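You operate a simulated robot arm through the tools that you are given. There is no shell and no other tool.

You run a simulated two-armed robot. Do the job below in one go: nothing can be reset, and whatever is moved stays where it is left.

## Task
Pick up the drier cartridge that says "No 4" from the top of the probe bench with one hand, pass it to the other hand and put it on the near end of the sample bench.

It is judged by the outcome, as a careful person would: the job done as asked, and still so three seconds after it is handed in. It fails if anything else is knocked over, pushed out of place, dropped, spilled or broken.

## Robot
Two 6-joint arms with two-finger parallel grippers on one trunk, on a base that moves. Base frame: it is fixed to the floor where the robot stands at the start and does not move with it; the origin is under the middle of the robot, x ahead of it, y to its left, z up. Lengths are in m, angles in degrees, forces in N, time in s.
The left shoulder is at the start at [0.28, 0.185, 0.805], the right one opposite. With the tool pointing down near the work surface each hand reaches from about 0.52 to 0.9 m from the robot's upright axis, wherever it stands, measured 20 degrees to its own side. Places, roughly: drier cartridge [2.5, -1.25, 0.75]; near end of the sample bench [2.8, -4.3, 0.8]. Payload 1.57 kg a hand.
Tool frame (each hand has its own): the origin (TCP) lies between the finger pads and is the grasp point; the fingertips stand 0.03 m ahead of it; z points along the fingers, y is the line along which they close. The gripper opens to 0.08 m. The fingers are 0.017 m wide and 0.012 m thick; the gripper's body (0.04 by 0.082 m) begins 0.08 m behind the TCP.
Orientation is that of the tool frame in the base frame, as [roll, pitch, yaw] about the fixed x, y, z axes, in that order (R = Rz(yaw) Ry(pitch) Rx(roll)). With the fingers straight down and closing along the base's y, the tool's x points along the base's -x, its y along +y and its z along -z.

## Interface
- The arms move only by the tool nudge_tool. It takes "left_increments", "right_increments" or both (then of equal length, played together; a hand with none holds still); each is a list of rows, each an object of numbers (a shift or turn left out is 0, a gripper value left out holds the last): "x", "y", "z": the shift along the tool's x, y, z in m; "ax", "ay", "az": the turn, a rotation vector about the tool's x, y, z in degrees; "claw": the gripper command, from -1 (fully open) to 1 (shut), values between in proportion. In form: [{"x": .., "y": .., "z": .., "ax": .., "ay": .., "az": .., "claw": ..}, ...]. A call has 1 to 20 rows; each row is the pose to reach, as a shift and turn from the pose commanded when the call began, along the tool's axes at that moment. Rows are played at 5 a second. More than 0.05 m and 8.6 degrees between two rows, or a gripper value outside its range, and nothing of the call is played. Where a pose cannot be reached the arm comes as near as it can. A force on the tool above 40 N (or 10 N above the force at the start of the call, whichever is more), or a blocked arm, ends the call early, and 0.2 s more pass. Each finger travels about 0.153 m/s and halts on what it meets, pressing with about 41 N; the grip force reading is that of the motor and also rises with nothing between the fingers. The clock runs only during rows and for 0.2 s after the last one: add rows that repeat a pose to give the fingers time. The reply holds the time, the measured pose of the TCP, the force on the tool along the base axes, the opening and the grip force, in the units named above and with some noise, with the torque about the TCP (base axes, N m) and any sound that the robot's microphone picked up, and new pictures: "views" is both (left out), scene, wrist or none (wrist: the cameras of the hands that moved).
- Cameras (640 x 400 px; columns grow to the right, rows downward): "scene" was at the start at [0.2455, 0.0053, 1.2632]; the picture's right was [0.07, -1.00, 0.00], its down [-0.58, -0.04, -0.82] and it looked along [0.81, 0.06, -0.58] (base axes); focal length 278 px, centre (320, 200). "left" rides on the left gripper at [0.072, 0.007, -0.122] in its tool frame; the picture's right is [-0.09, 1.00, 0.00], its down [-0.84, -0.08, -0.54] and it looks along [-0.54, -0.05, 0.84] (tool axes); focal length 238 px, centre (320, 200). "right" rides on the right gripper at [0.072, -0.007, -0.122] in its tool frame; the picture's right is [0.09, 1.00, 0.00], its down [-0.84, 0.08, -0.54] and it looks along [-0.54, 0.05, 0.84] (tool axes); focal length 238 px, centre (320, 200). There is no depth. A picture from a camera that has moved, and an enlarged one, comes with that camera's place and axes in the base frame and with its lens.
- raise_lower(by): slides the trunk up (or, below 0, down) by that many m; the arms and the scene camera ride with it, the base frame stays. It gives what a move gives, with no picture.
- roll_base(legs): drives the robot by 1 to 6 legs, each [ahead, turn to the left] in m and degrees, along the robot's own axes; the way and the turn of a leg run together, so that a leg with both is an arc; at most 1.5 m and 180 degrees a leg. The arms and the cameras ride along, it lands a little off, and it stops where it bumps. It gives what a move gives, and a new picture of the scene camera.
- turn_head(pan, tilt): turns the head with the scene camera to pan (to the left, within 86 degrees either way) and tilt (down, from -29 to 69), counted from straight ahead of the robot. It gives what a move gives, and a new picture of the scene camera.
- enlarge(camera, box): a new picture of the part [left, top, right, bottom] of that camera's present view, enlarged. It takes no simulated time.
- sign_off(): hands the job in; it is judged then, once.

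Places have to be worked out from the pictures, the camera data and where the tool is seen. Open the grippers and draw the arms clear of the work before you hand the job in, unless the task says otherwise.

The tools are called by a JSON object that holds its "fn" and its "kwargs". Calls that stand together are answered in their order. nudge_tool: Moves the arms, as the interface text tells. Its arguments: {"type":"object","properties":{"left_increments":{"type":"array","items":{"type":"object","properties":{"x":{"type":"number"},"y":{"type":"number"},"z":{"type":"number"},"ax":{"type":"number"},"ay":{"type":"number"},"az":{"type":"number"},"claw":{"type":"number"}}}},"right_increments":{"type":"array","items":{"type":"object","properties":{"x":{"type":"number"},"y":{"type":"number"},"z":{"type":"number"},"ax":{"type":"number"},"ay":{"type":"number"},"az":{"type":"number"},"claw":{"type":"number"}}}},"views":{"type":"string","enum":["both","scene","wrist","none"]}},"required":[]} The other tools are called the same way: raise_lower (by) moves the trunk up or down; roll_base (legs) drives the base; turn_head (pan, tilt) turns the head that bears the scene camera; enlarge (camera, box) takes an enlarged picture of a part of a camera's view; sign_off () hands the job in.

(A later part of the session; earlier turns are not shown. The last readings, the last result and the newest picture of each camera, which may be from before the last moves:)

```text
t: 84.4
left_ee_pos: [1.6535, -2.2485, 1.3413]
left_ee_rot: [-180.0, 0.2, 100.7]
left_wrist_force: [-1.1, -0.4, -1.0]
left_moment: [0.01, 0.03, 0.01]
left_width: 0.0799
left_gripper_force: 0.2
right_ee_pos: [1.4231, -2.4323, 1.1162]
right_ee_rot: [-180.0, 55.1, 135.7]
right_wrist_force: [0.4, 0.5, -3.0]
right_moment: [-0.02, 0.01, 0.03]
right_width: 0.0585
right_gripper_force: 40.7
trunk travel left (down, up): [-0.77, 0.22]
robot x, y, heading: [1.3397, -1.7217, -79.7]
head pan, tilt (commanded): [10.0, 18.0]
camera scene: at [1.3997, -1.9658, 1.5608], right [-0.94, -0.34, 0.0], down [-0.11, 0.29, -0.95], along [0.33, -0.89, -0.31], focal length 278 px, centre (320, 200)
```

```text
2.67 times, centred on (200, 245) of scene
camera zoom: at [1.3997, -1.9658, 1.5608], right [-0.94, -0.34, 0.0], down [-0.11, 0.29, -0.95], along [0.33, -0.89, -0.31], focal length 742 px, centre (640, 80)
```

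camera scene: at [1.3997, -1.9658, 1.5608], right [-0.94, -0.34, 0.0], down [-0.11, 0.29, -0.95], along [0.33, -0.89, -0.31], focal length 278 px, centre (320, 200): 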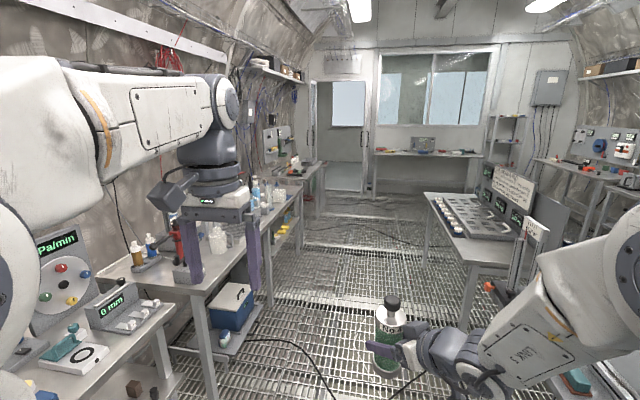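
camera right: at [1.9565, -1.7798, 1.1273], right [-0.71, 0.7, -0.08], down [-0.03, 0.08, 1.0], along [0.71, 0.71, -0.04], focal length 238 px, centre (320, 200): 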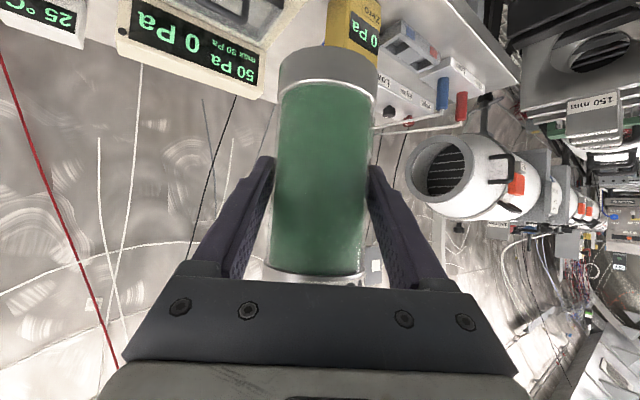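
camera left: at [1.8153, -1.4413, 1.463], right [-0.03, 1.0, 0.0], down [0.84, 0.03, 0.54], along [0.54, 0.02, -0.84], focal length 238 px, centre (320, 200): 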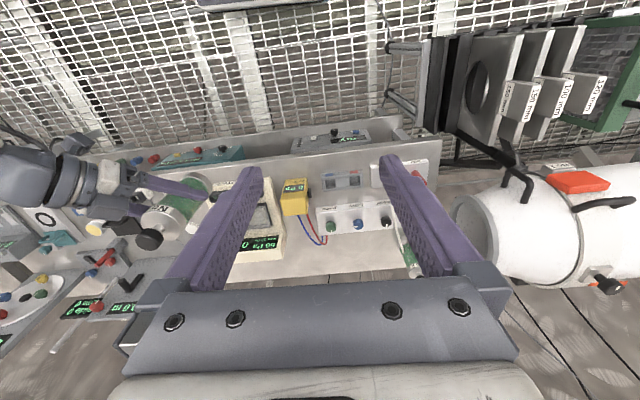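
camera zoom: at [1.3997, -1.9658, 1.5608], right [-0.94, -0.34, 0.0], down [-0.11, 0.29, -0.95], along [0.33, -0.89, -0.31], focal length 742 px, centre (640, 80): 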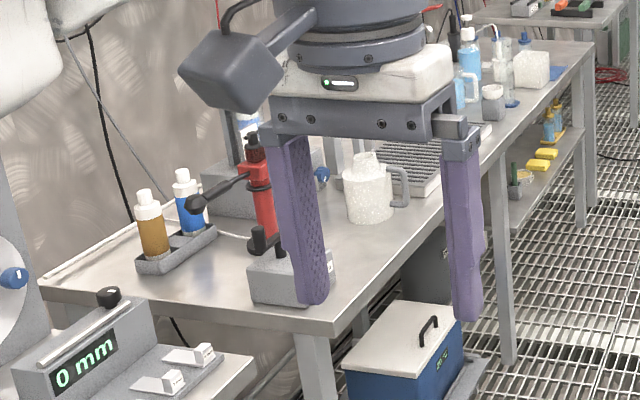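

I must make sure which bench is the sample bench: this second bench starts near y≈-2.8 while the hint says y≈-4.3. I enlarge the far part of the room for signs.

{"fn": "enlarge", "kwargs": {"camera": "scene", "box": [230, 100, 350, 200]}}

{"fn": "enlarge", "kwargs": {"camera": "scene", "box": [340, 110, 500, 210]}}

{"fn": "enlarge", "kwargs": {"camera": "scene", "box": [400, 120, 640, 270]}}

{"fn": "enlarge", "kwargs": {"camera": "scene", "box": [220, 30, 400, 140]}}

```text
4.00 times, centred on (290, 150) of scene
camera zoom: at [1.3997, -1.9658, 1.5608], right [-0.94, -0.34, 0.0], down [-0.11, 0.29, -0.95], along [0.33, -0.89, -0.31], focal length 1113 px, centre (440, 400)
```

zoom: 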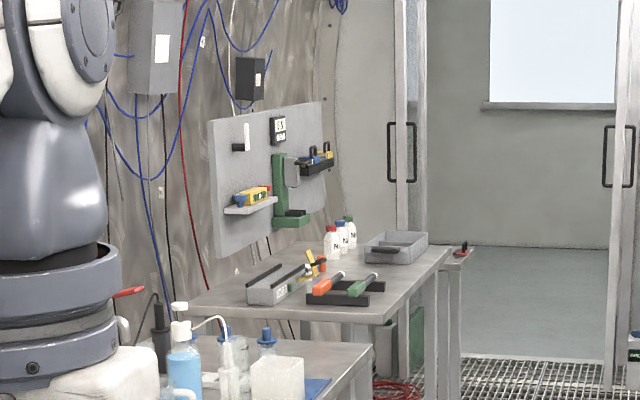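

```text
4.00 times, centred on (420, 160) of scene
camera zoom: at [1.3997, -1.9658, 1.5608], right [-0.94, -0.34, 0.0], down [-0.11, 0.29, -0.95], along [0.33, -0.89, -0.31], focal length 1113 px, centre (-80, 360)
```

zoom: 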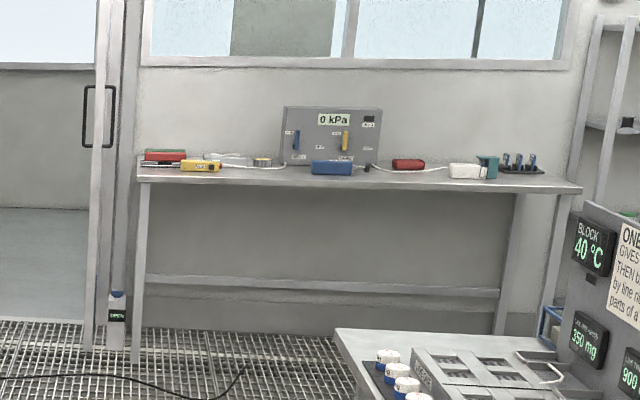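

```text
2.67 times, centred on (520, 195) of scene
camera zoom: at [1.3997, -1.9658, 1.5608], right [-0.94, -0.34, 0.0], down [-0.11, 0.29, -0.95], along [0.33, -0.89, -0.31], focal length 742 px, centre (-213, 213)
```

zoom: 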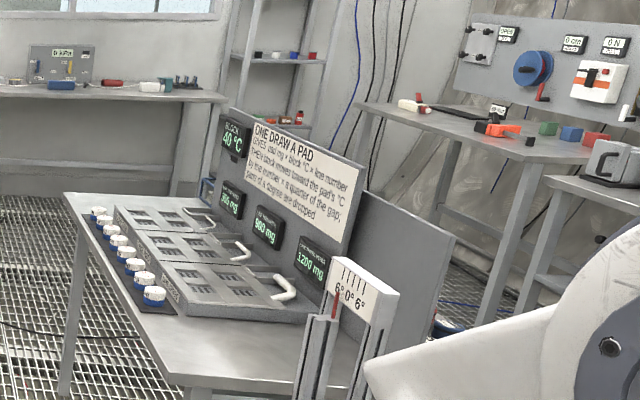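

```text
3.56 times, centred on (310, 85) of scene
camera zoom: at [1.3997, -1.9658, 1.5608], right [-0.94, -0.34, 0.0], down [-0.11, 0.29, -0.95], along [0.33, -0.89, -0.31], focal length 989 px, centre (356, 609)
```

zoom: 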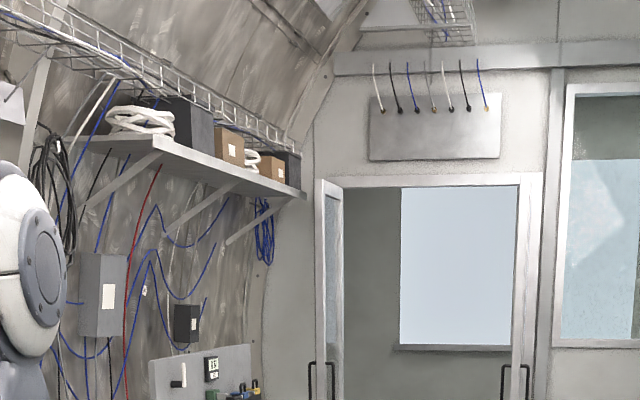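

Bench 2 starts near y≈-2.8 and ends near -4.6, and a third bench begins beyond it; the hint at y≈-4.3 lies between, so I need a nearer look. I drive on down the middle of the aisle.

{"fn": "roll_base", "kwargs": {"legs": [[0, 3.5], [1.0, 0]]}}

{"fn": "turn_head", "kwargs": {"pan": 25, "tilt": 20}}

```text
t: 90.0
left_ee_pos: [1.926, -3.1955, 1.3409]
left_ee_rot: [180.0, 0.2, 104.5]
left_wrist_force: [-0.8, -0.1, -0.7]
left_moment: [0.02, 0.01, -0.03]
left_width: 0.0801
left_gripper_force: 0.1
right_ee_pos: [1.7066, -3.3941, 1.1172]
right_ee_rot: [-179.9, 55.2, 139.5]
right_wrist_force: [-0.2, -0.3, -3.7]
right_moment: [0.01, -0.04, 0.0]
right_width: 0.0586
right_gripper_force: 41.0
trunk travel left (down, up): [-0.77, 0.22]
robot x, y, heading: [1.5785, -2.6895, -76.1]
head pan, tilt (commanded): [10.0, 18.0]
camera scene: at [1.6533, -2.9303, 1.5608], right [-0.91, -0.41, 0.0], down [-0.13, 0.28, -0.95], along [0.39, -0.87, -0.31], focal length 278 px, centre (320, 200)
```

scene: 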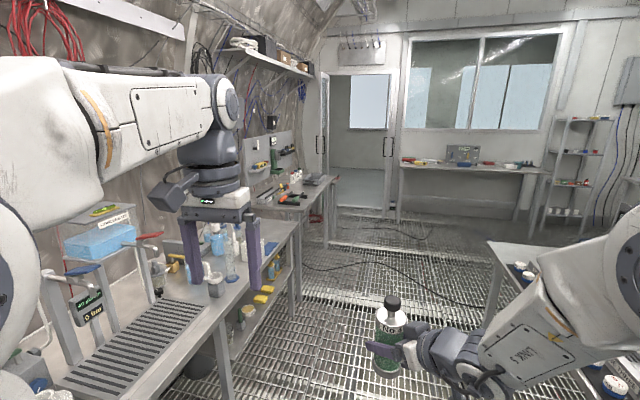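

```text
t: 90.8
left_ee_pos: [1.9258, -3.1961, 1.3417]
left_ee_rot: [-180.0, 0.2, 104.5]
left_wrist_force: [-0.1, -0.3, -0.2]
left_moment: [0.02, -0.01, 0.03]
left_width: 0.0799
left_gripper_force: 0.0
right_ee_pos: [1.7082, -3.3937, 1.116]
right_ee_rot: [-179.9, 55.1, 139.5]
right_wrist_force: [0.0, 0.5, -3.2]
right_moment: [0.04, 0.02, -0.01]
right_width: 0.0586
right_gripper_force: 41.1
trunk travel left (down, up): [-0.77, 0.22]
robot x, y, heading: [1.5831, -2.689, -75.9]
head pan, tilt (commanded): [25.0, 20.0]
camera scene: at [1.674, -2.9177, 1.5576], right [-0.78, -0.63, 0.0], down [-0.21, 0.27, -0.94], along [0.59, -0.73, -0.34], focal length 278 px, centre (320, 200)
```

scene: 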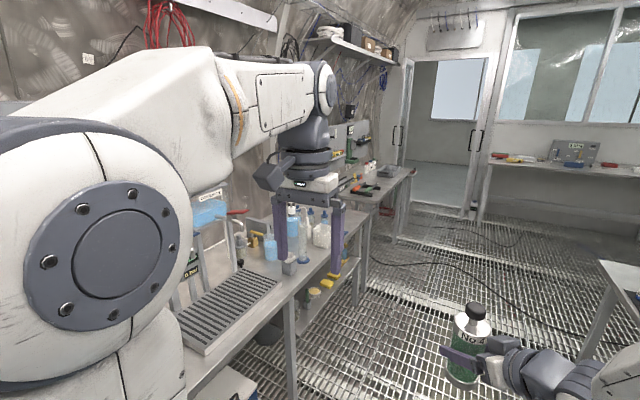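

I enlarge the region of the bench ends to locate bench 2's far end and bench 3's near end.

{"fn": "enlarge", "kwargs": {"camera": "scene", "box": [330, 140, 430, 240]}}

{"fn": "enlarge", "kwargs": {"camera": "scene", "box": [170, 180, 370, 380]}}

```text
4.00 times, centred on (380, 190) of scene
camera zoom: at [1.674, -2.9177, 1.5576], right [-0.78, -0.63, 0.0], down [-0.21, 0.27, -0.94], along [0.59, -0.73, -0.34], focal length 1113 px, centre (80, 240)
```

zoom: 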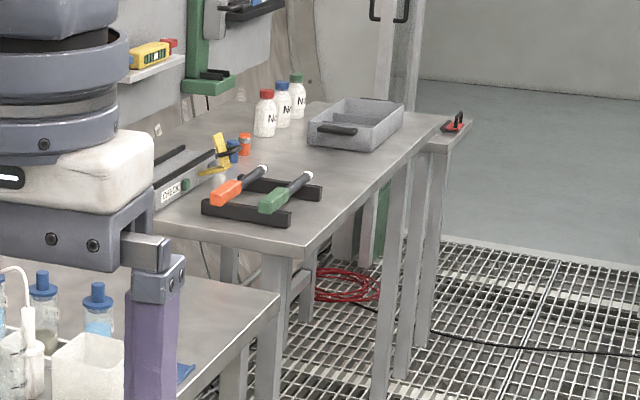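

```text
2.00 times, centred on (270, 280) of scene
camera zoom: at [1.674, -2.9177, 1.5576], right [-0.78, -0.63, 0.0], down [-0.21, 0.27, -0.94], along [0.59, -0.73, -0.34], focal length 556 px, centre (420, 40)
```

zoom: 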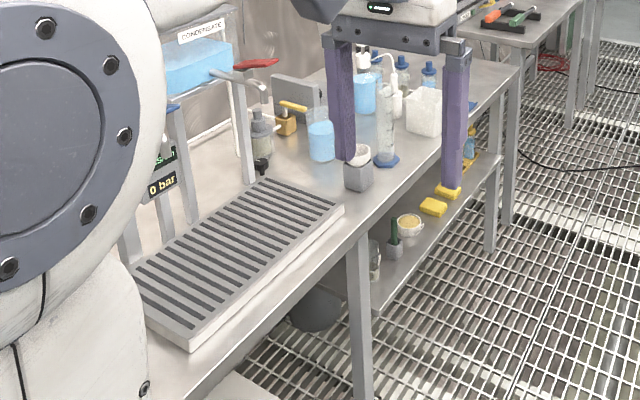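

Bench 2's far end comes out at about [2.55, -4.55, 0.79] and bench 3's near front corner at about [2.57, -4.65, 0.83]. I look closer at the details on both to tell what each bench is.

{"fn": "turn_head", "kwargs": {"pan": 35, "tilt": 25}}

{"fn": "enlarge", "kwargs": {"camera": "scene", "box": [240, 110, 400, 210]}}

{"fn": "enlarge", "kwargs": {"camera": "scene", "box": [160, 200, 400, 350]}}

```text
t: 91.5
left_ee_pos: [1.9257, -3.1963, 1.3411]
left_ee_rot: [179.9, 0.2, 104.5]
left_wrist_force: [-0.3, -0.1, 0.3]
left_moment: [0.02, 0.02, -0.01]
left_width: 0.08
left_gripper_force: 0.0
right_ee_pos: [1.7085, -3.3944, 1.116]
right_ee_rot: [-179.9, 55.0, 139.4]
right_wrist_force: [0.0, 0.0, -3.4]
right_moment: [-0.01, 0.0, -0.01]
right_width: 0.0586
right_gripper_force: 40.8
trunk travel left (down, up): [-0.77, 0.22]
robot x, y, heading: [1.5802, -2.6883, -76.1]
head pan, tilt (commanded): [35.0, 25.0]
camera scene: at [1.6849, -2.9057, 1.5495], right [-0.66, -0.75, 0.0], down [-0.32, 0.28, -0.91], along [0.68, -0.6, -0.42], focal length 278 px, centre (320, 200)
```

scene: 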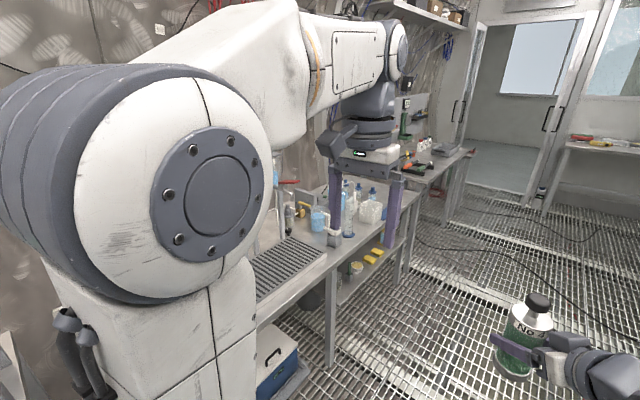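

```text
4.00 times, centred on (320, 160) of scene
camera zoom: at [1.6849, -2.9057, 1.5495], right [-0.66, -0.75, 0.0], down [-0.32, 0.28, -0.91], along [0.68, -0.6, -0.42], focal length 1113 px, centre (320, 360)
```

zoom: 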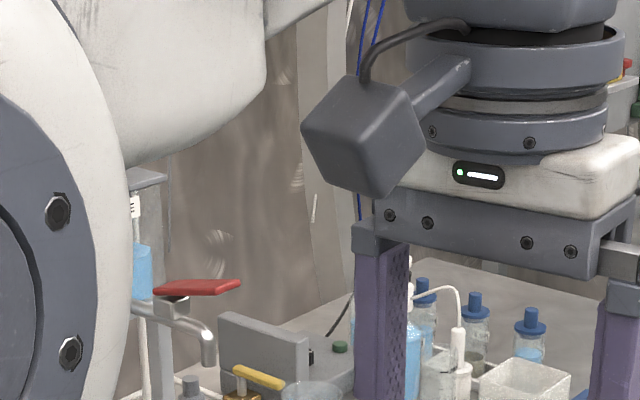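

```text
2.67 times, centred on (280, 275) of scene
camera zoom: at [1.6849, -2.9057, 1.5495], right [-0.66, -0.75, 0.0], down [-0.32, 0.28, -0.91], along [0.68, -0.6, -0.42], focal length 742 px, centre (427, 0)
```

zoom: 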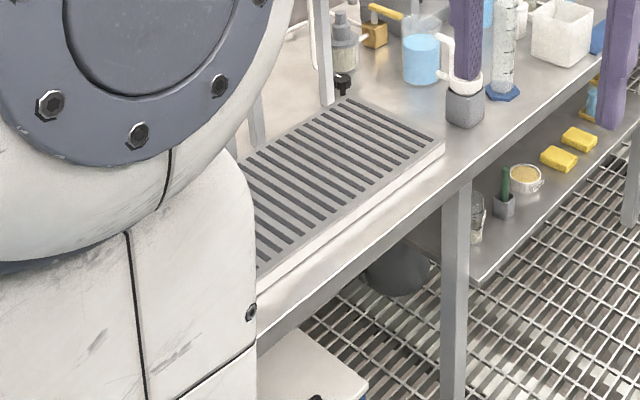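

Bench 2 is one long bench (condensate stand, ridged tray, bottles). I go on 0.7 m and turn partly toward the bench ends so that they lie between my hands in view.

{"fn": "roll_base", "kwargs": {"legs": [[0.7, -2], [0, 32]]}}

{"fn": "turn_head", "kwargs": {"pan": 0, "tilt": 22}}

```text
t: 96.9
left_ee_pos: [2.2902, -3.6407, 1.3413]
left_ee_rot: [-179.9, 0.2, 134.6]
left_wrist_force: [-0.4, 0.0, -0.4]
left_moment: [0.0, -0.01, 0.0]
left_width: 0.0799
left_gripper_force: 0.1
right_ee_pos: [2.202, -3.921, 1.1177]
right_ee_rot: [-180.0, 55.2, 169.6]
right_wrist_force: [0.3, -0.2, -2.9]
right_moment: [-0.01, 0.02, -0.02]
right_width: 0.0585
right_gripper_force: 41.0
trunk travel left (down, up): [-0.77, 0.22]
robot x, y, heading: [1.738, -3.3753, -45.9]
head pan, tilt (commanded): [35.0, 25.0]
camera scene: at [1.9374, -3.5083, 1.5495], right [-0.19, -0.98, 0.0], down [-0.41, 0.08, -0.91], along [0.89, -0.17, -0.42], focal length 278 px, centre (320, 200)
```

scene: 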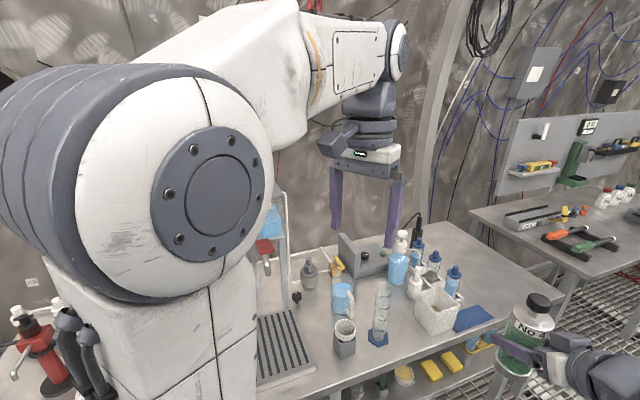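

```text
t: 97.9
left_ee_pos: [2.2925, -3.6401, 1.3413]
left_ee_rot: [180.0, 0.1, 134.5]
left_wrist_force: [-0.5, 0.0, -0.6]
left_moment: [0.01, -0.03, 0.02]
left_width: 0.0797
left_gripper_force: 0.0
right_ee_pos: [2.2016, -3.9208, 1.1165]
right_ee_rot: [180.0, 55.1, 169.7]
right_wrist_force: [0.0, 0.2, -4.2]
right_moment: [0.04, 0.03, 0.01]
right_width: 0.0584
right_gripper_force: 40.9
trunk travel left (down, up): [-0.77, 0.22]
robot x, y, heading: [1.739, -3.3726, -45.9]
head pan, tilt (commanded): [0.0, 22.0]
camera scene: at [1.9117, -3.5573, 1.5543], right [-0.72, -0.7, 0.0], down [-0.26, 0.27, -0.93], along [0.65, -0.67, -0.37], focal length 278 px, centre (320, 200)
```

scene: 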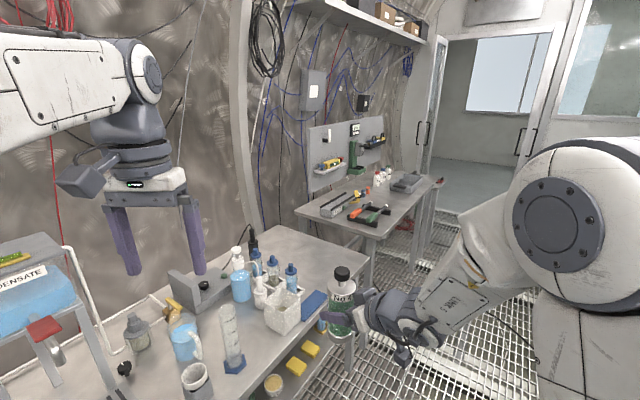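

Now both bench 2's far end and bench 3 are in clear view. I enlarge each to read any text.

{"fn": "enlarge", "kwargs": {"camera": "scene", "box": [290, 110, 450, 240]}}

{"fn": "enlarge", "kwargs": {"camera": "scene", "box": [140, 210, 380, 400]}}

```text
3.08 times, centred on (370, 175) of scene
camera zoom: at [1.9117, -3.5573, 1.5543], right [-0.72, -0.7, 0.0], down [-0.26, 0.27, -0.93], along [0.65, -0.67, -0.37], focal length 856 px, centre (166, 277)
```

zoom: 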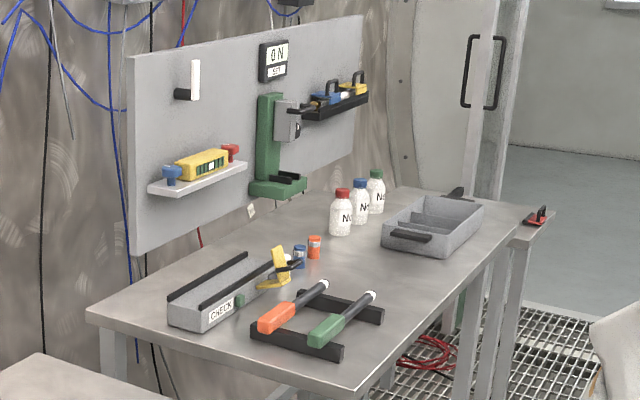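

```text
2.11 times, centred on (260, 305) of scene
camera zoom: at [1.9117, -3.5573, 1.5543], right [-0.72, -0.7, 0.0], down [-0.26, 0.27, -0.93], along [0.65, -0.67, -0.37], focal length 586 px, centre (446, -21)
```

zoom: 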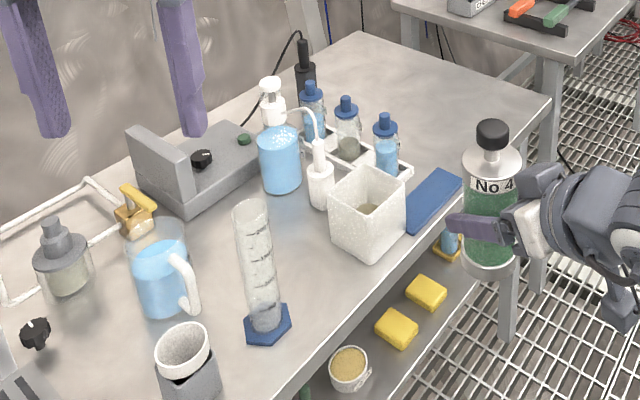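

Bench 3 holds torque tools, so bench 2 with the condensate and flasks is the sample bench, and its free end area around [2.8, -4.3, 0.79] is exactly the hinted place. I raise the trunk for clearance and drive to a stand at about [1.97, -4.45] facing that end.

{"fn": "raise_lower", "kwargs": {"by": 0.1}}

{"fn": "roll_base", "kwargs": {"legs": [[0, -32], [0.9, 0]]}}

{"fn": "turn_head", "kwargs": {"pan": 25, "tilt": 35}}

```text
t: 99.2
left_ee_pos: [2.291, -3.6397, 1.4423]
left_ee_rot: [180.0, 0.1, 134.4]
left_wrist_force: [0.5, 0.1, -0.3]
left_moment: [0.02, 0.03, -0.01]
left_width: 0.0802
left_gripper_force: 0.1
right_ee_pos: [2.202, -3.9206, 1.2161]
right_ee_rot: [-179.9, 55.1, 169.6]
right_wrist_force: [-0.3, -0.5, -3.2]
right_moment: [0.05, 0.02, -0.01]
right_width: 0.0585
right_gripper_force: 40.6
trunk travel left (down, up): [-0.87, 0.12]
robot x, y, heading: [1.7348, -3.3758, -46.0]
head pan, tilt (commanded): [0.0, 22.0]
```

```text
t: 105.6
left_ee_pos: [2.2597, -4.7773, 1.442]
left_ee_rot: [180.0, 0.3, 102.8]
left_wrist_force: [-0.3, 0.5, -0.2]
left_moment: [-0.04, 0.04, 0.03]
left_width: 0.0799
left_gripper_force: 0.1
right_ee_pos: [2.035, -4.9685, 1.2164]
right_ee_rot: [-179.9, 55.1, 137.7]
right_wrist_force: [0.7, -0.1, -3.4]
right_moment: [-0.02, -0.01, 0.01]
right_width: 0.0585
right_gripper_force: 40.8
trunk travel left (down, up): [-0.87, 0.12]
robot x, y, heading: [1.9335, -4.2558, -77.8]
head pan, tilt (commanded): [0.0, 22.0]
camera scene: at [1.9805, -4.5075, 1.6543], right [-0.98, -0.21, 0.0], down [-0.08, 0.37, -0.93], along [0.2, -0.91, -0.37], focal length 278 px, centre (320, 200)
```

scene: 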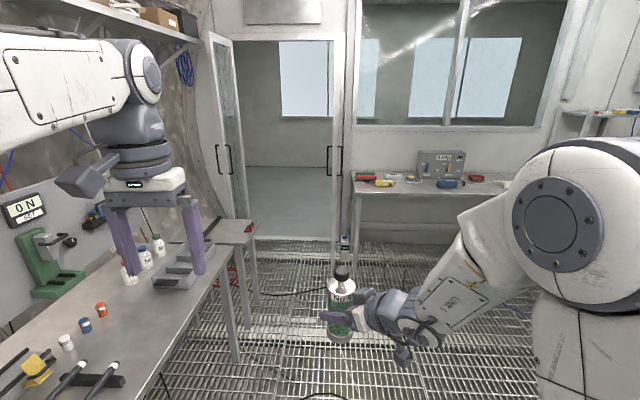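

```text
t: 106.5
left_ee_pos: [2.2605, -4.7778, 1.442]
left_ee_rot: [180.0, 0.2, 102.8]
left_wrist_force: [-0.5, 0.6, 0.0]
left_moment: [0.03, 0.01, 0.0]
left_width: 0.0801
left_gripper_force: 0.0
right_ee_pos: [2.036, -4.9676, 1.2161]
right_ee_rot: [-179.9, 55.1, 137.8]
right_wrist_force: [0.1, -0.3, -2.6]
right_moment: [0.0, 0.03, -0.01]
right_width: 0.0586
right_gripper_force: 41.0
trunk travel left (down, up): [-0.87, 0.12]
robot x, y, heading: [1.9273, -4.2617, -77.9]
head pan, tilt (commanded): [25.0, 35.0]
camera scene: at [2.0141, -4.487, 1.6337], right [-0.8, -0.61, 0.0], down [-0.35, 0.46, -0.82], along [0.5, -0.65, -0.57], focal length 278 px, centre (320, 200)
```

scene: 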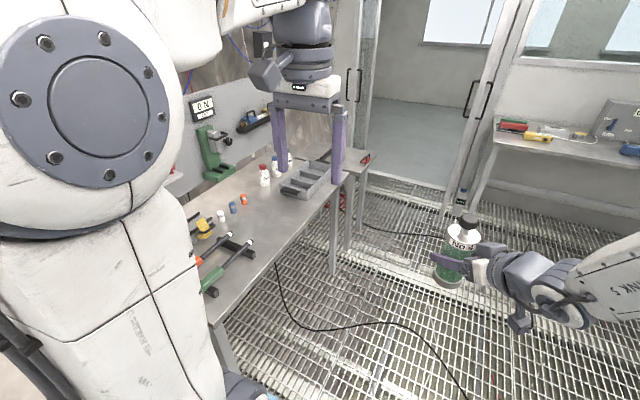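

I am at [1.93, -4.26], heading -78°. I drive 0.15 m more and turn left to face the sample bench end; the carried cartridge's base is at z≈1.13, above everything there.

{"fn": "roll_base", "kwargs": {"legs": [[0.15, 0], [0, 86]]}}

{"fn": "turn_head", "kwargs": {"pan": 0, "tilt": 40}}

```text
t: 111.5
left_ee_pos: [2.5005, -4.1121, 1.4419]
left_ee_rot: [-180.0, 0.1, -171.2]
left_wrist_force: [0.6, -1.0, -0.8]
left_moment: [-0.03, 0.0, -0.01]
left_width: 0.0802
left_gripper_force: 0.1
right_ee_pos: [2.6768, -4.3474, 1.2172]
right_ee_rot: [-180.0, 55.1, -136.1]
right_wrist_force: [-0.2, 0.4, -3.5]
right_moment: [0.01, 0.0, 0.03]
right_width: 0.0587
right_gripper_force: 41.1
trunk travel left (down, up): [-0.87, 0.12]
robot x, y, heading: [1.9572, -4.4058, 8.3]
head pan, tilt (commanded): [25.0, 35.0]
camera scene: at [2.1909, -4.3363, 1.6337], right [0.55, -0.84, 0.0], down [-0.48, -0.32, -0.82], along [0.68, 0.45, -0.57], focal length 278 px, centre (320, 200)
```

scene: 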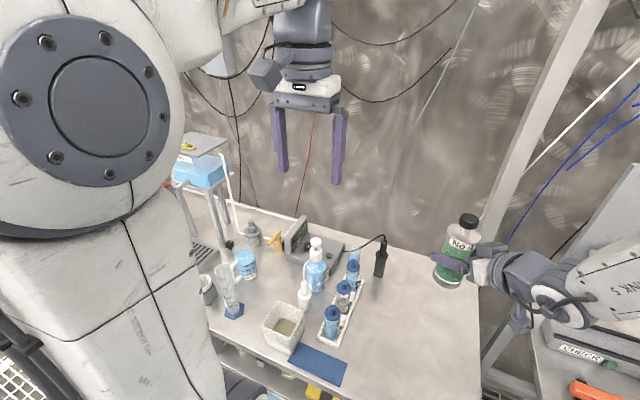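

```text
t: 112.4
left_ee_pos: [2.5015, -4.1122, 1.4412]
left_ee_rot: [179.9, 0.2, -171.2]
left_wrist_force: [-0.3, -0.5, -0.3]
left_moment: [-0.01, -0.01, 0.0]
left_width: 0.0798
left_gripper_force: 0.0
right_ee_pos: [2.6771, -4.349, 1.2158]
right_ee_rot: [-179.9, 55.0, -136.1]
right_wrist_force: [0.9, -0.5, -4.4]
right_moment: [-0.01, 0.03, 0.03]
right_width: 0.0587
right_gripper_force: 41.0
trunk travel left (down, up): [-0.87, 0.12]
robot x, y, heading: [1.9592, -4.4067, 8.5]
head pan, tilt (commanded): [0.0, 40.0]
camera scene: at [2.2015, -4.3722, 1.6262], right [0.15, -0.99, 0.0], down [-0.64, -0.09, -0.77], along [0.76, 0.11, -0.64], focal length 278 px, centre (320, 200)
```

scene: 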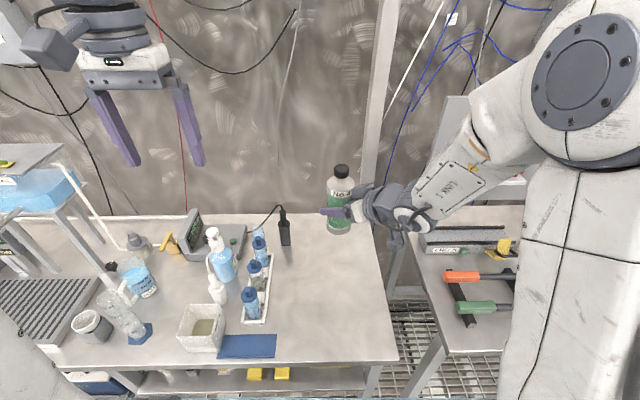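

The cartridge hangs over the free end area of the sample bench, with about 0.17 m to spare on each side. I bring the right hand 10 cm along its pointing line (to about [2.735, -4.29]) and draw the left hand up and back a little.

{"fn": "nudge_tool", "kwargs": {"left_increments": [{"x": 0.02, "z": -0.01}, {"x": 0.04, "z": -0.02}, {"x": 0.06, "z": -0.03}, {"x": 0.08, "z": -0.04}, {"x": 0.08, "z": -0.04}], "right_increments": [{"z": 0.025}, {"z": 0.05}, {"z": 0.075}, {"z": 0.1}, {"z": 0.1}], "views": "both"}}

```text
t: 113.6
left_ee_pos: [2.4231, -4.124, 1.4816]
left_ee_rot: [180.0, 0.1, -171.1]
left_wrist_force: [0.6, -0.4, -0.5]
left_moment: [0.02, -0.03, 0.05]
left_width: 0.0799
left_gripper_force: 0.1
right_ee_pos: [2.7349, -4.2918, 1.1588]
right_ee_rot: [-179.8, 55.0, -136.1]
right_wrist_force: [-0.5, -0.1, -3.2]
right_moment: [-0.02, -0.01, -0.02]
right_width: 0.0588
right_gripper_force: 41.1
trunk travel left (down, up): [-0.87, 0.12]
robot x, y, heading: [1.9598, -4.4054, 8.1]
head pan, tilt (commanded): [0.0, 40.0]
camera scene: at [2.2015, -4.3722, 1.6261], right [0.14, -0.99, 0.0], down [-0.64, -0.09, -0.77], along [0.76, 0.11, -0.64], focal length 278 px, centre (320, 200)
camera right: at [2.6364, -4.3936, 1.1692], right [-0.73, 0.68, -0.08], down [-0.03, 0.08, 1.0], along [0.69, 0.73, -0.04], focal length 238 px, centre (320, 200)
camera left: at [2.3491, -4.128, 1.6035], right [-0.06, 1.0, 0.0], down [0.84, 0.05, 0.54], along [0.54, 0.03, -0.84], focal length 238 px, centre (320, 200)
```

scene: 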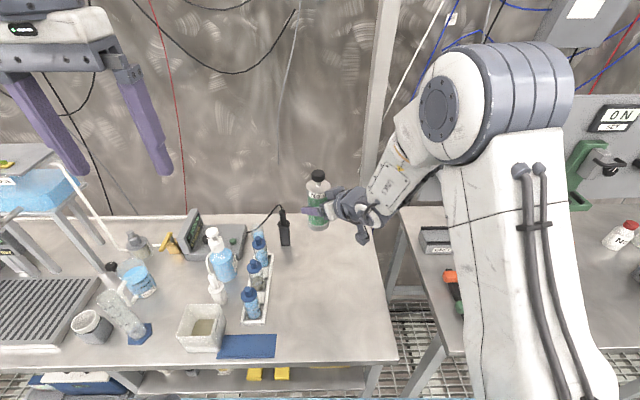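
right: 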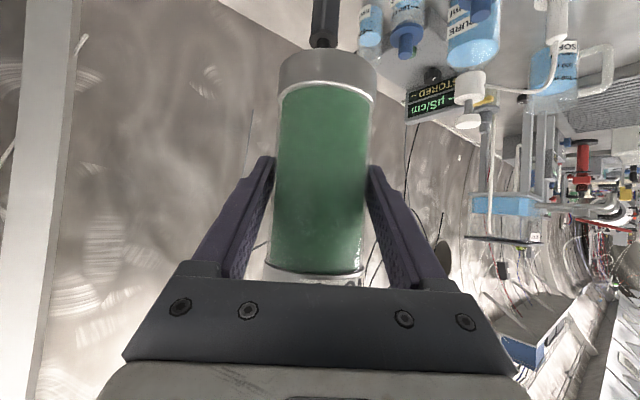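
left: 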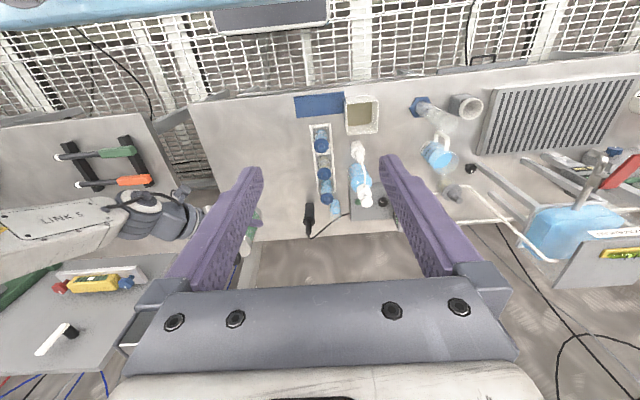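

The place below is clear: the black probe and flasks are over 0.2 m off. I lower the trunk 0.25 m, which should leave the cartridge's base about 4 cm above the bench.

{"fn": "raise_lower", "kwargs": {"by": -0.25}}

{"fn": "turn_head", "kwargs": {"pan": 0, "tilt": 35}}

{"fn": "enlarge", "kwargs": {"camera": "scene", "box": [240, 160, 440, 300]}}

{"fn": "enlarge", "kwargs": {"camera": "right", "box": [0, 0, 640, 400]}}

```text
t: 116.2
left_ee_pos: [2.421, -4.1222, 1.2315]
left_ee_rot: [-179.9, 0.3, -171.2]
left_wrist_force: [0.6, -0.2, 0.4]
left_moment: [-0.05, 0.0, 0.02]
left_width: 0.0801
left_gripper_force: 0.0
right_ee_pos: [2.7339, -4.2913, 0.9094]
right_ee_rot: [180.0, 55.0, -136.1]
right_wrist_force: [-0.3, 0.3, -3.0]
right_moment: [0.02, 0.0, 0.01]
right_width: 0.0586
right_gripper_force: 41.0
trunk travel left (down, up): [-0.62, 0.37]
robot x, y, heading: [1.9642, -4.4088, 8.1]
head pan, tilt (commanded): [0.0, 40.0]
```

```text
t: 116.8
left_ee_pos: [2.4225, -4.1245, 1.2324]
left_ee_rot: [179.9, 0.1, -171.2]
left_wrist_force: [-0.2, 0.0, -0.2]
left_moment: [0.01, -0.02, -0.01]
left_width: 0.0799
left_gripper_force: 0.1
right_ee_pos: [2.7345, -4.2912, 0.9091]
right_ee_rot: [-179.8, 55.1, -136.0]
right_wrist_force: [-0.3, 0.7, -3.5]
right_moment: [0.01, 0.01, 0.05]
right_width: 0.0586
right_gripper_force: 40.5
trunk travel left (down, up): [-0.62, 0.37]
robot x, y, heading: [1.9586, -4.4055, 8.4]
head pan, tilt (commanded): [0.0, 35.0]
camera scene: at [2.2044, -4.3718, 1.3837], right [0.14, -0.99, 0.0], down [-0.57, -0.08, -0.82], along [0.81, 0.12, -0.57], focal length 278 px, centre (320, 200)
```

scene: 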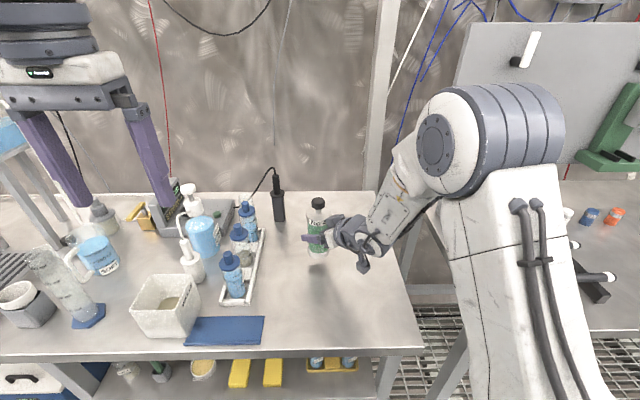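

```text
2.86 times, centred on (340, 230) of scene
camera zoom: at [2.2044, -4.3718, 1.3837], right [0.14, -0.99, 0.0], down [-0.57, -0.08, -0.82], along [0.81, 0.12, -0.57], focal length 795 px, centre (263, 114)
```

zoom: 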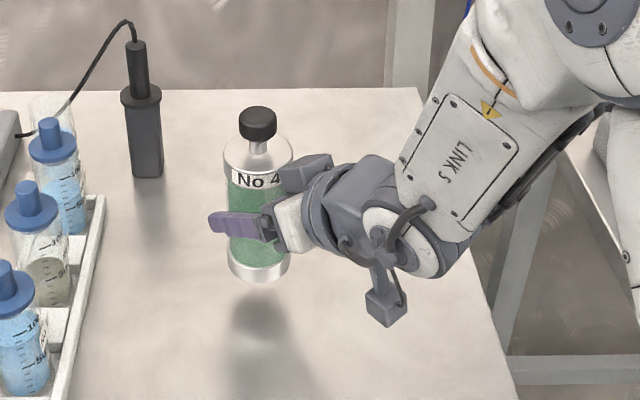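

```text
1.00 times, centred on (320, 200) of right (not enlarged: the box is as wide or as high as the picture)
camera zoom: at [2.6361, -4.3939, 0.9193], right [-0.73, 0.68, -0.08], down [-0.03, 0.08, 1.0], along [0.69, 0.73, -0.04], focal length 238 px, centre (320, 200)
```

zoom: 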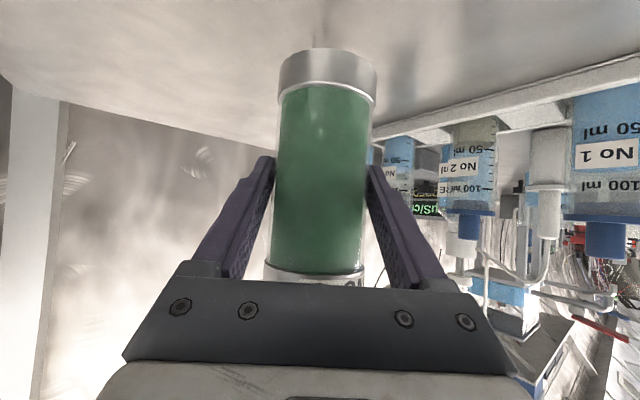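

The cartridge hangs upright with its shadow just beneath; the gap is about 4 cm. I lower the right hand straight down 3 cm and watch the force.

{"fn": "nudge_tool", "kwargs": {"right_increments": [{"x": 0.0082, "z": 0.0057}, {"x": 0.0164, "z": 0.0115}, {"x": 0.0205, "z": 0.0143}, {"x": 0.0246, "z": 0.0172}, {"x": 0.0246, "z": 0.0172}], "views": "scene"}}

{"fn": "enlarge", "kwargs": {"camera": "scene", "box": [260, 180, 380, 300]}}

```text
t: 118.0
left_ee_pos: [2.4219, -4.1242, 1.2318]
left_ee_rot: [-180.0, 0.1, -171.2]
left_wrist_force: [-0.4, -1.2, 0.2]
left_moment: [0.02, 0.0, -0.03]
left_width: 0.0799
left_gripper_force: 0.0
right_ee_pos: [2.7351, -4.2914, 0.8778]
right_ee_rot: [-179.9, 55.2, -136.1]
right_wrist_force: [0.8, 0.1, -2.6]
right_moment: [-0.03, 0.01, -0.02]
right_width: 0.0585
right_gripper_force: 40.8
trunk travel left (down, up): [-0.62, 0.37]
robot x, y, heading: [1.9608, -4.4059, 8.2]
head pan, tilt (commanded): [0.0, 35.0]
camera scene: at [2.2045, -4.3718, 1.3837], right [0.14, -0.99, 0.0], down [-0.57, -0.08, -0.82], along [0.81, 0.12, -0.57], focal length 278 px, centre (320, 200)
```

scene: 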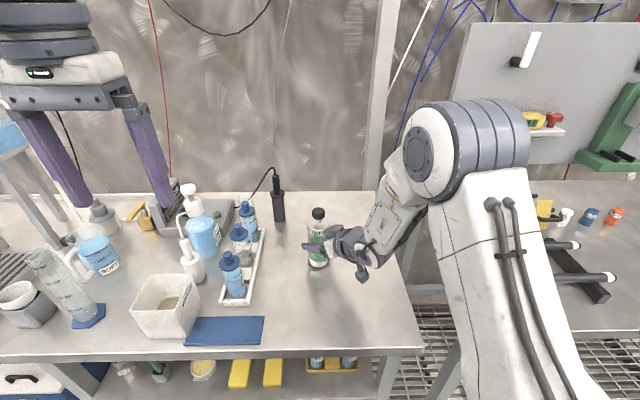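

```text
3.33 times, centred on (320, 240) of scene
camera zoom: at [2.2045, -4.3718, 1.3837], right [0.14, -0.99, 0.0], down [-0.57, -0.08, -0.82], along [0.81, 0.12, -0.57], focal length 928 px, centre (320, 67)
```

zoom: 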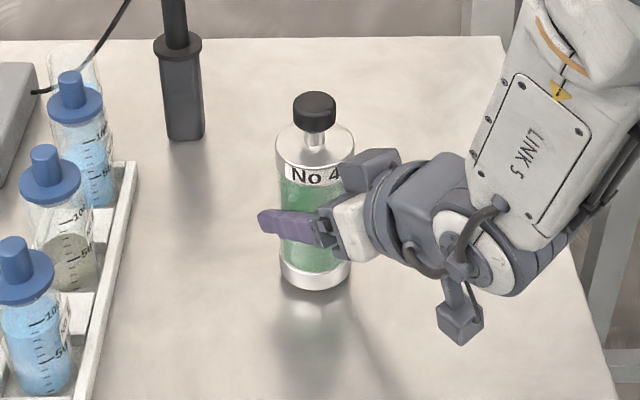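

About 1 cm remains. I go down in small steps, checking the force after each.

{"fn": "nudge_tool", "kwargs": {"right_increments": [{"x": 0.0025, "z": 0.0017}, {"x": 0.0049, "z": 0.0034}, {"x": 0.0049, "z": 0.0034}], "views": "none"}}

```text
t: 118.8
left_ee_pos: [2.4219, -4.1234, 1.2323]
left_ee_rot: [-179.9, 0.1, -171.2]
left_wrist_force: [0.8, 0.1, 0.1]
left_moment: [-0.01, 0.03, -0.03]
left_width: 0.08
left_gripper_force: 0.1
right_ee_pos: [2.7333, -4.292, 0.8736]
right_ee_rot: [-179.9, 55.0, -136.1]
right_wrist_force: [0.3, -0.1, -2.9]
right_moment: [-0.01, 0.03, 0.01]
right_width: 0.0587
right_gripper_force: 40.8
trunk travel left (down, up): [-0.62, 0.37]
robot x, y, heading: [1.9626, -4.4065, 8.5]
head pan, tilt (commanded): [0.0, 35.0]
```

No contact yet at TCP z 0.8736; I go 3 mm further.

{"fn": "nudge_tool", "kwargs": {"right_increments": [{"x": 0.0012, "z": 0.0009}, {"x": 0.0025, "z": 0.0017}, {"x": 0.0025, "z": 0.0017}], "views": "none"}}

```text
t: 119.6
left_ee_pos: [2.4213, -4.124, 1.2323]
left_ee_rot: [-179.9, 0.0, -171.2]
left_wrist_force: [-0.7, 0.2, 0.8]
left_moment: [0.01, -0.04, -0.02]
left_width: 0.08
left_gripper_force: 0.0
right_ee_pos: [2.7346, -4.2932, 0.8693]
right_ee_rot: [-179.9, 55.2, -136.2]
right_wrist_force: [-0.3, 0.6, -1.8]
right_moment: [-0.01, 0.04, 0.02]
right_width: 0.0583
right_gripper_force: 41.0
trunk travel left (down, up): [-0.62, 0.37]
robot x, y, heading: [1.9586, -4.4076, 8.1]
head pan, tilt (commanded): [0.0, 35.0]
```

Still carrying most of the weight; 2 mm more.

{"fn": "nudge_tool", "kwargs": {"right_increments": [{"x": 0.0008, "z": 0.0006}, {"x": 0.0016, "z": 0.0012}, {"x": 0.0016, "z": 0.0012}], "views": "none"}}

{"fn": "enlarge", "kwargs": {"camera": "scene", "box": [290, 200, 350, 280]}}

{"fn": "enlarge", "kwargs": {"camera": "right", "box": [220, 0, 420, 125]}}

```text
t: 120.4
left_ee_pos: [2.4202, -4.1242, 1.232]
left_ee_rot: [179.9, 0.3, -171.1]
left_wrist_force: [0.4, -0.2, 0.7]
left_moment: [-0.01, 0.02, 0.01]
left_width: 0.0802
left_gripper_force: 0.1
right_ee_pos: [2.7339, -4.2912, 0.8693]
right_ee_rot: [-179.7, 55.3, -136.1]
right_wrist_force: [-3.2, -2.4, 11.8]
right_moment: [-0.1, 0.7, 0.03]
right_width: 0.0589
right_gripper_force: 41.0
trunk travel left (down, up): [-0.62, 0.37]
robot x, y, heading: [1.9607, -4.4088, 8.2]
head pan, tilt (commanded): [0.0, 35.0]
```

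```text
5.00 times, centred on (320, 240) of scene
camera zoom: at [2.2037, -4.372, 1.3841], right [0.14, -0.99, 0.0], down [-0.57, -0.08, -0.82], along [0.81, 0.12, -0.57], focal length 1391 px, centre (320, 0)
```

zoom: 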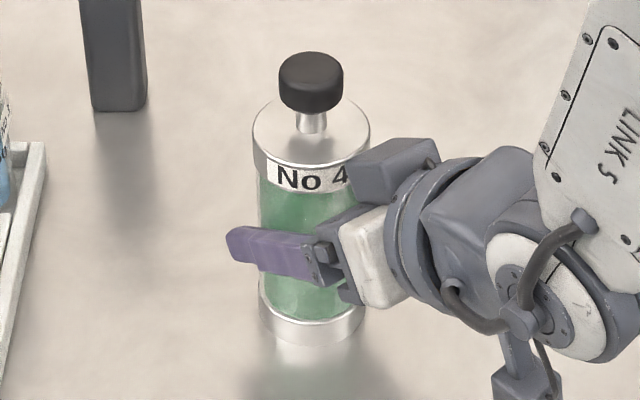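

```text
3.20 times, centred on (320, 62) of right
camera zoom: at [2.6361, -4.3936, 0.8797], right [-0.73, 0.68, -0.08], down [-0.03, 0.08, 1.0], along [0.69, 0.73, -0.03], focal length 763 px, centre (320, 640)
```

zoom: 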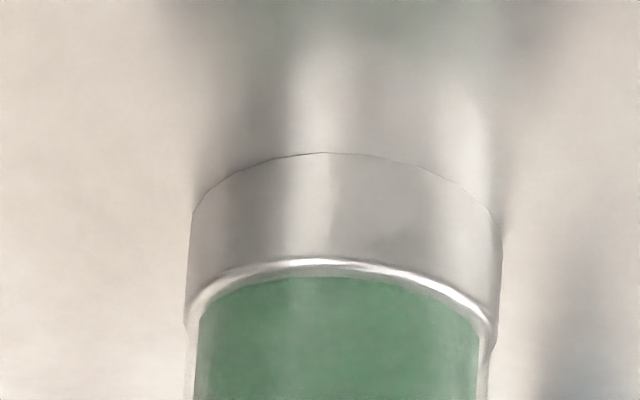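

The cartridge is on the bench (force now +12 N upward). I ease up about 1 mm to take the pressure off, then open the right gripper gradually.

{"fn": "nudge_tool", "kwargs": {"right_increments": [{"x": -0.0007, "z": -0.0005}, {"x": -0.0007, "z": -0.0005}], "views": "none"}}

```text
t: 121.0
left_ee_pos: [2.422, -4.1238, 1.2321]
left_ee_rot: [179.9, 0.2, -171.3]
left_wrist_force: [-0.4, 0.0, 0.1]
left_moment: [-0.02, 0.01, 0.02]
left_width: 0.0798
left_gripper_force: 0.0
right_ee_pos: [2.7341, -4.2909, 0.8695]
right_ee_rot: [-179.7, 55.2, -136.0]
right_wrist_force: [1.2, 1.1, 7.7]
right_moment: [0.17, 0.22, -0.03]
right_width: 0.0586
right_gripper_force: 41.2
trunk travel left (down, up): [-0.62, 0.37]
robot x, y, heading: [1.9648, -4.4028, 8.1]
head pan, tilt (commanded): [0.0, 35.0]
```

The load is light. I open the right fingers in small steps.

{"fn": "nudge_tool", "kwargs": {"right_increments": [{"claw": -0.4}, {"claw": -0.5}, {"claw": -0.6}, {"claw": -0.75}, {"claw": -1}, {"claw": -1}, {"claw": -1}], "views": "both"}}

{"fn": "enlarge", "kwargs": {"camera": "scene", "box": [270, 190, 370, 290]}}

```text
t: 122.6
left_ee_pos: [2.4209, -4.1233, 1.2315]
left_ee_rot: [179.9, 0.2, -171.3]
left_wrist_force: [0.2, 0.0, 0.0]
left_moment: [-0.01, -0.03, -0.03]
left_width: 0.0801
left_gripper_force: 0.1
right_ee_pos: [2.7341, -4.2913, 0.8687]
right_ee_rot: [-179.9, 55.2, -136.1]
right_wrist_force: [0.1, -0.3, -0.1]
right_moment: [0.0, 0.01, -0.02]
right_width: 0.0799
right_gripper_force: 0.2
trunk travel left (down, up): [-0.62, 0.37]
robot x, y, heading: [1.9589, -4.4073, 8.4]
head pan, tilt (commanded): [0.0, 35.0]
camera scene: at [2.2043, -4.3719, 1.3837], right [0.14, -0.99, 0.0], down [-0.57, -0.08, -0.82], along [0.81, 0.12, -0.57], focal length 278 px, centre (320, 200)
camera right: at [2.636, -4.3938, 0.8795], right [-0.73, 0.68, -0.08], down [-0.03, 0.08, 1.0], along [0.69, 0.73, -0.04], focal length 238 px, centre (320, 200)
```

scene: 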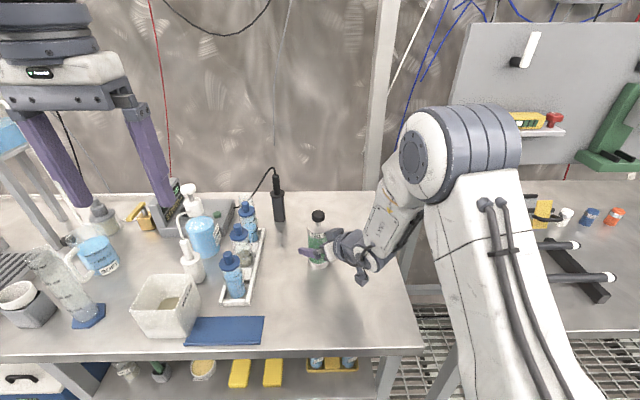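
right: 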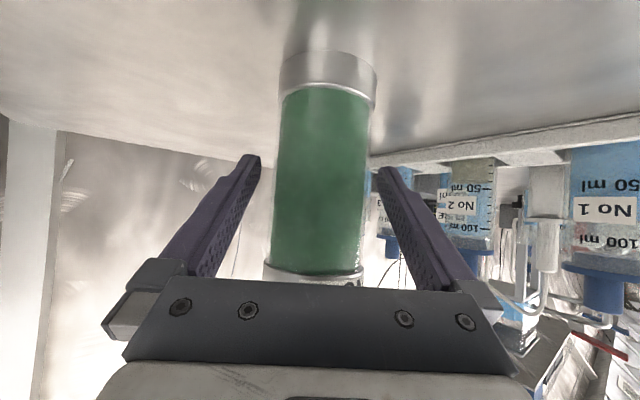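

```text
4.00 times, centred on (320, 240) of scene
camera zoom: at [2.2043, -4.3719, 1.3837], right [0.14, -0.99, 0.0], down [-0.57, -0.08, -0.82], along [0.81, 0.12, -0.57], focal length 1113 px, centre (320, 40)
```

zoom: 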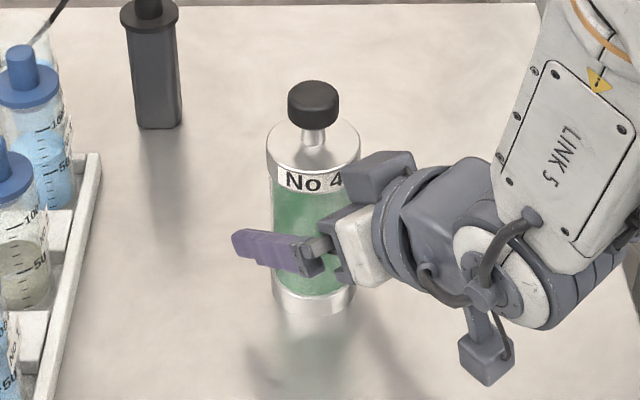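

The cartridge stands upright on its own with clear gaps on both sides. I withdraw the right hand straight back along its pointing line.

{"fn": "nudge_tool", "kwargs": {"right_increments": [{"z": -0.015}, {"z": -0.03}, {"z": -0.055}, {"z": -0.085}, {"z": -0.115}, {"z": -0.15}, {"z": -0.15}], "views": "both"}}

{"fn": "enlarge", "kwargs": {"camera": "scene", "box": [240, 180, 420, 300]}}

```text
t: 124.2
left_ee_pos: [2.4227, -4.1224, 1.2327]
left_ee_rot: [-180.0, 0.1, -171.2]
left_wrist_force: [0.4, 0.4, -1.1]
left_moment: [0.02, 0.01, 0.0]
left_width: 0.0799
left_gripper_force: 0.1
right_ee_pos: [2.6445, -4.3786, 0.9555]
right_ee_rot: [-179.8, 55.0, -136.1]
right_wrist_force: [-0.6, -0.4, 0.6]
right_moment: [0.07, 0.0, -0.03]
right_width: 0.08
right_gripper_force: 0.0
trunk travel left (down, up): [-0.62, 0.37]
robot x, y, heading: [1.9602, -4.4053, 8.1]
head pan, tilt (commanded): [0.0, 35.0]
camera scene: at [2.2042, -4.3719, 1.3838], right [0.14, -0.99, 0.0], down [-0.57, -0.08, -0.82], along [0.81, 0.12, -0.57], focal length 278 px, centre (320, 200)
camera right: at [2.5461, -4.4806, 0.9654], right [-0.73, 0.68, -0.08], down [-0.03, 0.08, 1.0], along [0.69, 0.73, -0.04], focal length 238 px, centre (320, 200)
```

scene: 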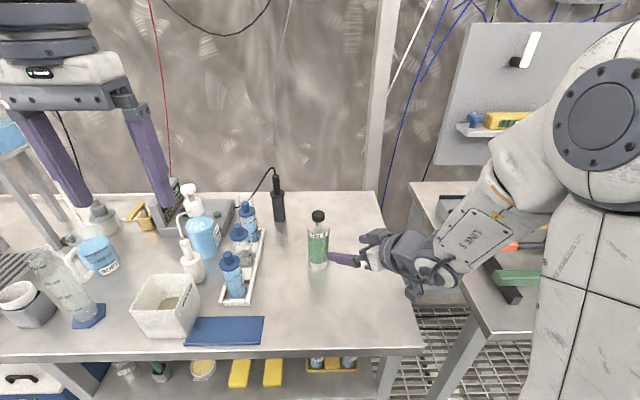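
right: 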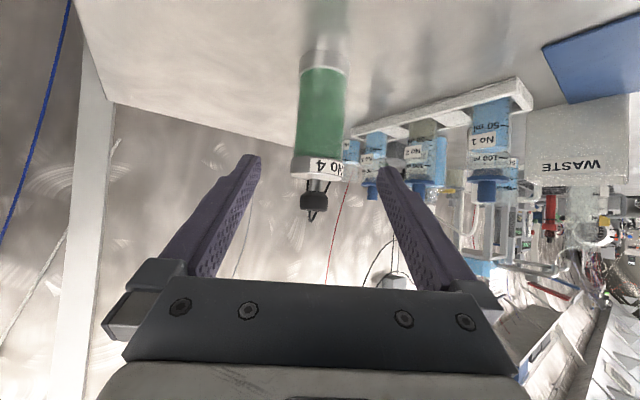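

```text
3.33 times, centred on (330, 240) of scene
camera zoom: at [2.2042, -4.3719, 1.3838], right [0.14, -0.99, 0.0], down [-0.57, -0.08, -0.82], along [0.81, 0.12, -0.57], focal length 928 px, centre (287, 67)
```

zoom: 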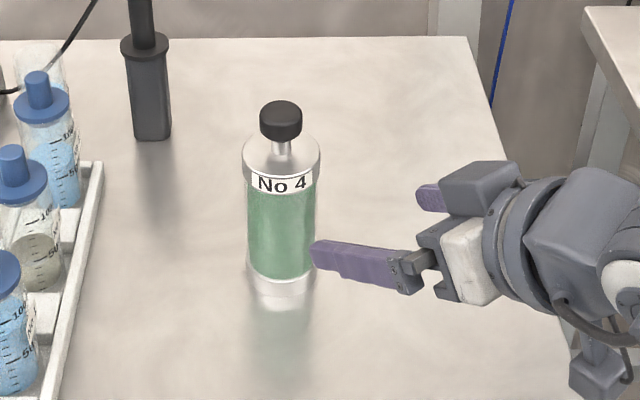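

The cartridge stands upright and alone at about [2.734, -4.291] on the sample bench's free end, with "No 4" facing out. I raise the trunk so both arms lift clear, then back the base away from the bench.

{"fn": "raise_lower", "kwargs": {"by": 0.2}}

{"fn": "roll_base", "kwargs": {"legs": [[-0.2, 0]]}}

```text
t: 126.4
left_ee_pos: [2.4218, -4.1244, 1.4313]
left_ee_rot: [179.9, 0.2, -171.3]
left_wrist_force: [0.0, -0.1, -0.4]
left_moment: [0.02, 0.01, 0.01]
left_width: 0.0801
left_gripper_force: 0.1
right_ee_pos: [2.6452, -4.3775, 1.1536]
right_ee_rot: [-180.0, 55.1, -136.1]
right_wrist_force: [-0.1, 0.0, -0.3]
right_moment: [0.02, 0.03, -0.02]
right_width: 0.0799
right_gripper_force: 0.1
trunk travel left (down, up): [-0.82, 0.17]
robot x, y, heading: [1.9593, -4.4067, 8.3]
head pan, tilt (commanded): [0.0, 35.0]
```

```text
t: 128.0
left_ee_pos: [2.2204, -4.1554, 1.4324]
left_ee_rot: [-179.9, 0.1, -171.5]
left_wrist_force: [-0.1, 0.0, 0.3]
left_moment: [-0.01, 0.01, -0.01]
left_width: 0.0801
left_gripper_force: 0.0
right_ee_pos: [2.4422, -4.4122, 1.1539]
right_ee_rot: [-179.9, 55.1, -136.5]
right_wrist_force: [0.9, 0.0, 0.3]
right_moment: [0.0, -0.05, 0.02]
right_width: 0.0798
right_gripper_force: 0.0
trunk travel left (down, up): [-0.82, 0.17]
robot x, y, heading: [1.7554, -4.4328, 8.1]
head pan, tilt (commanded): [0.0, 35.0]
camera scene: at [2.0013, -4.4024, 1.5837], right [0.14, -0.99, 0.0], down [-0.57, -0.08, -0.82], along [0.81, 0.11, -0.57], focal length 278 px, centre (320, 200)
```

scene: 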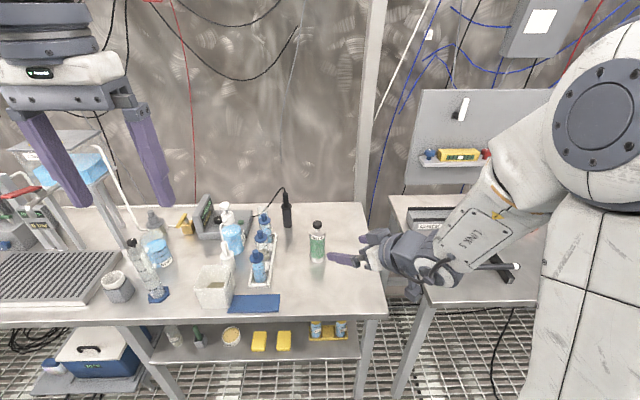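

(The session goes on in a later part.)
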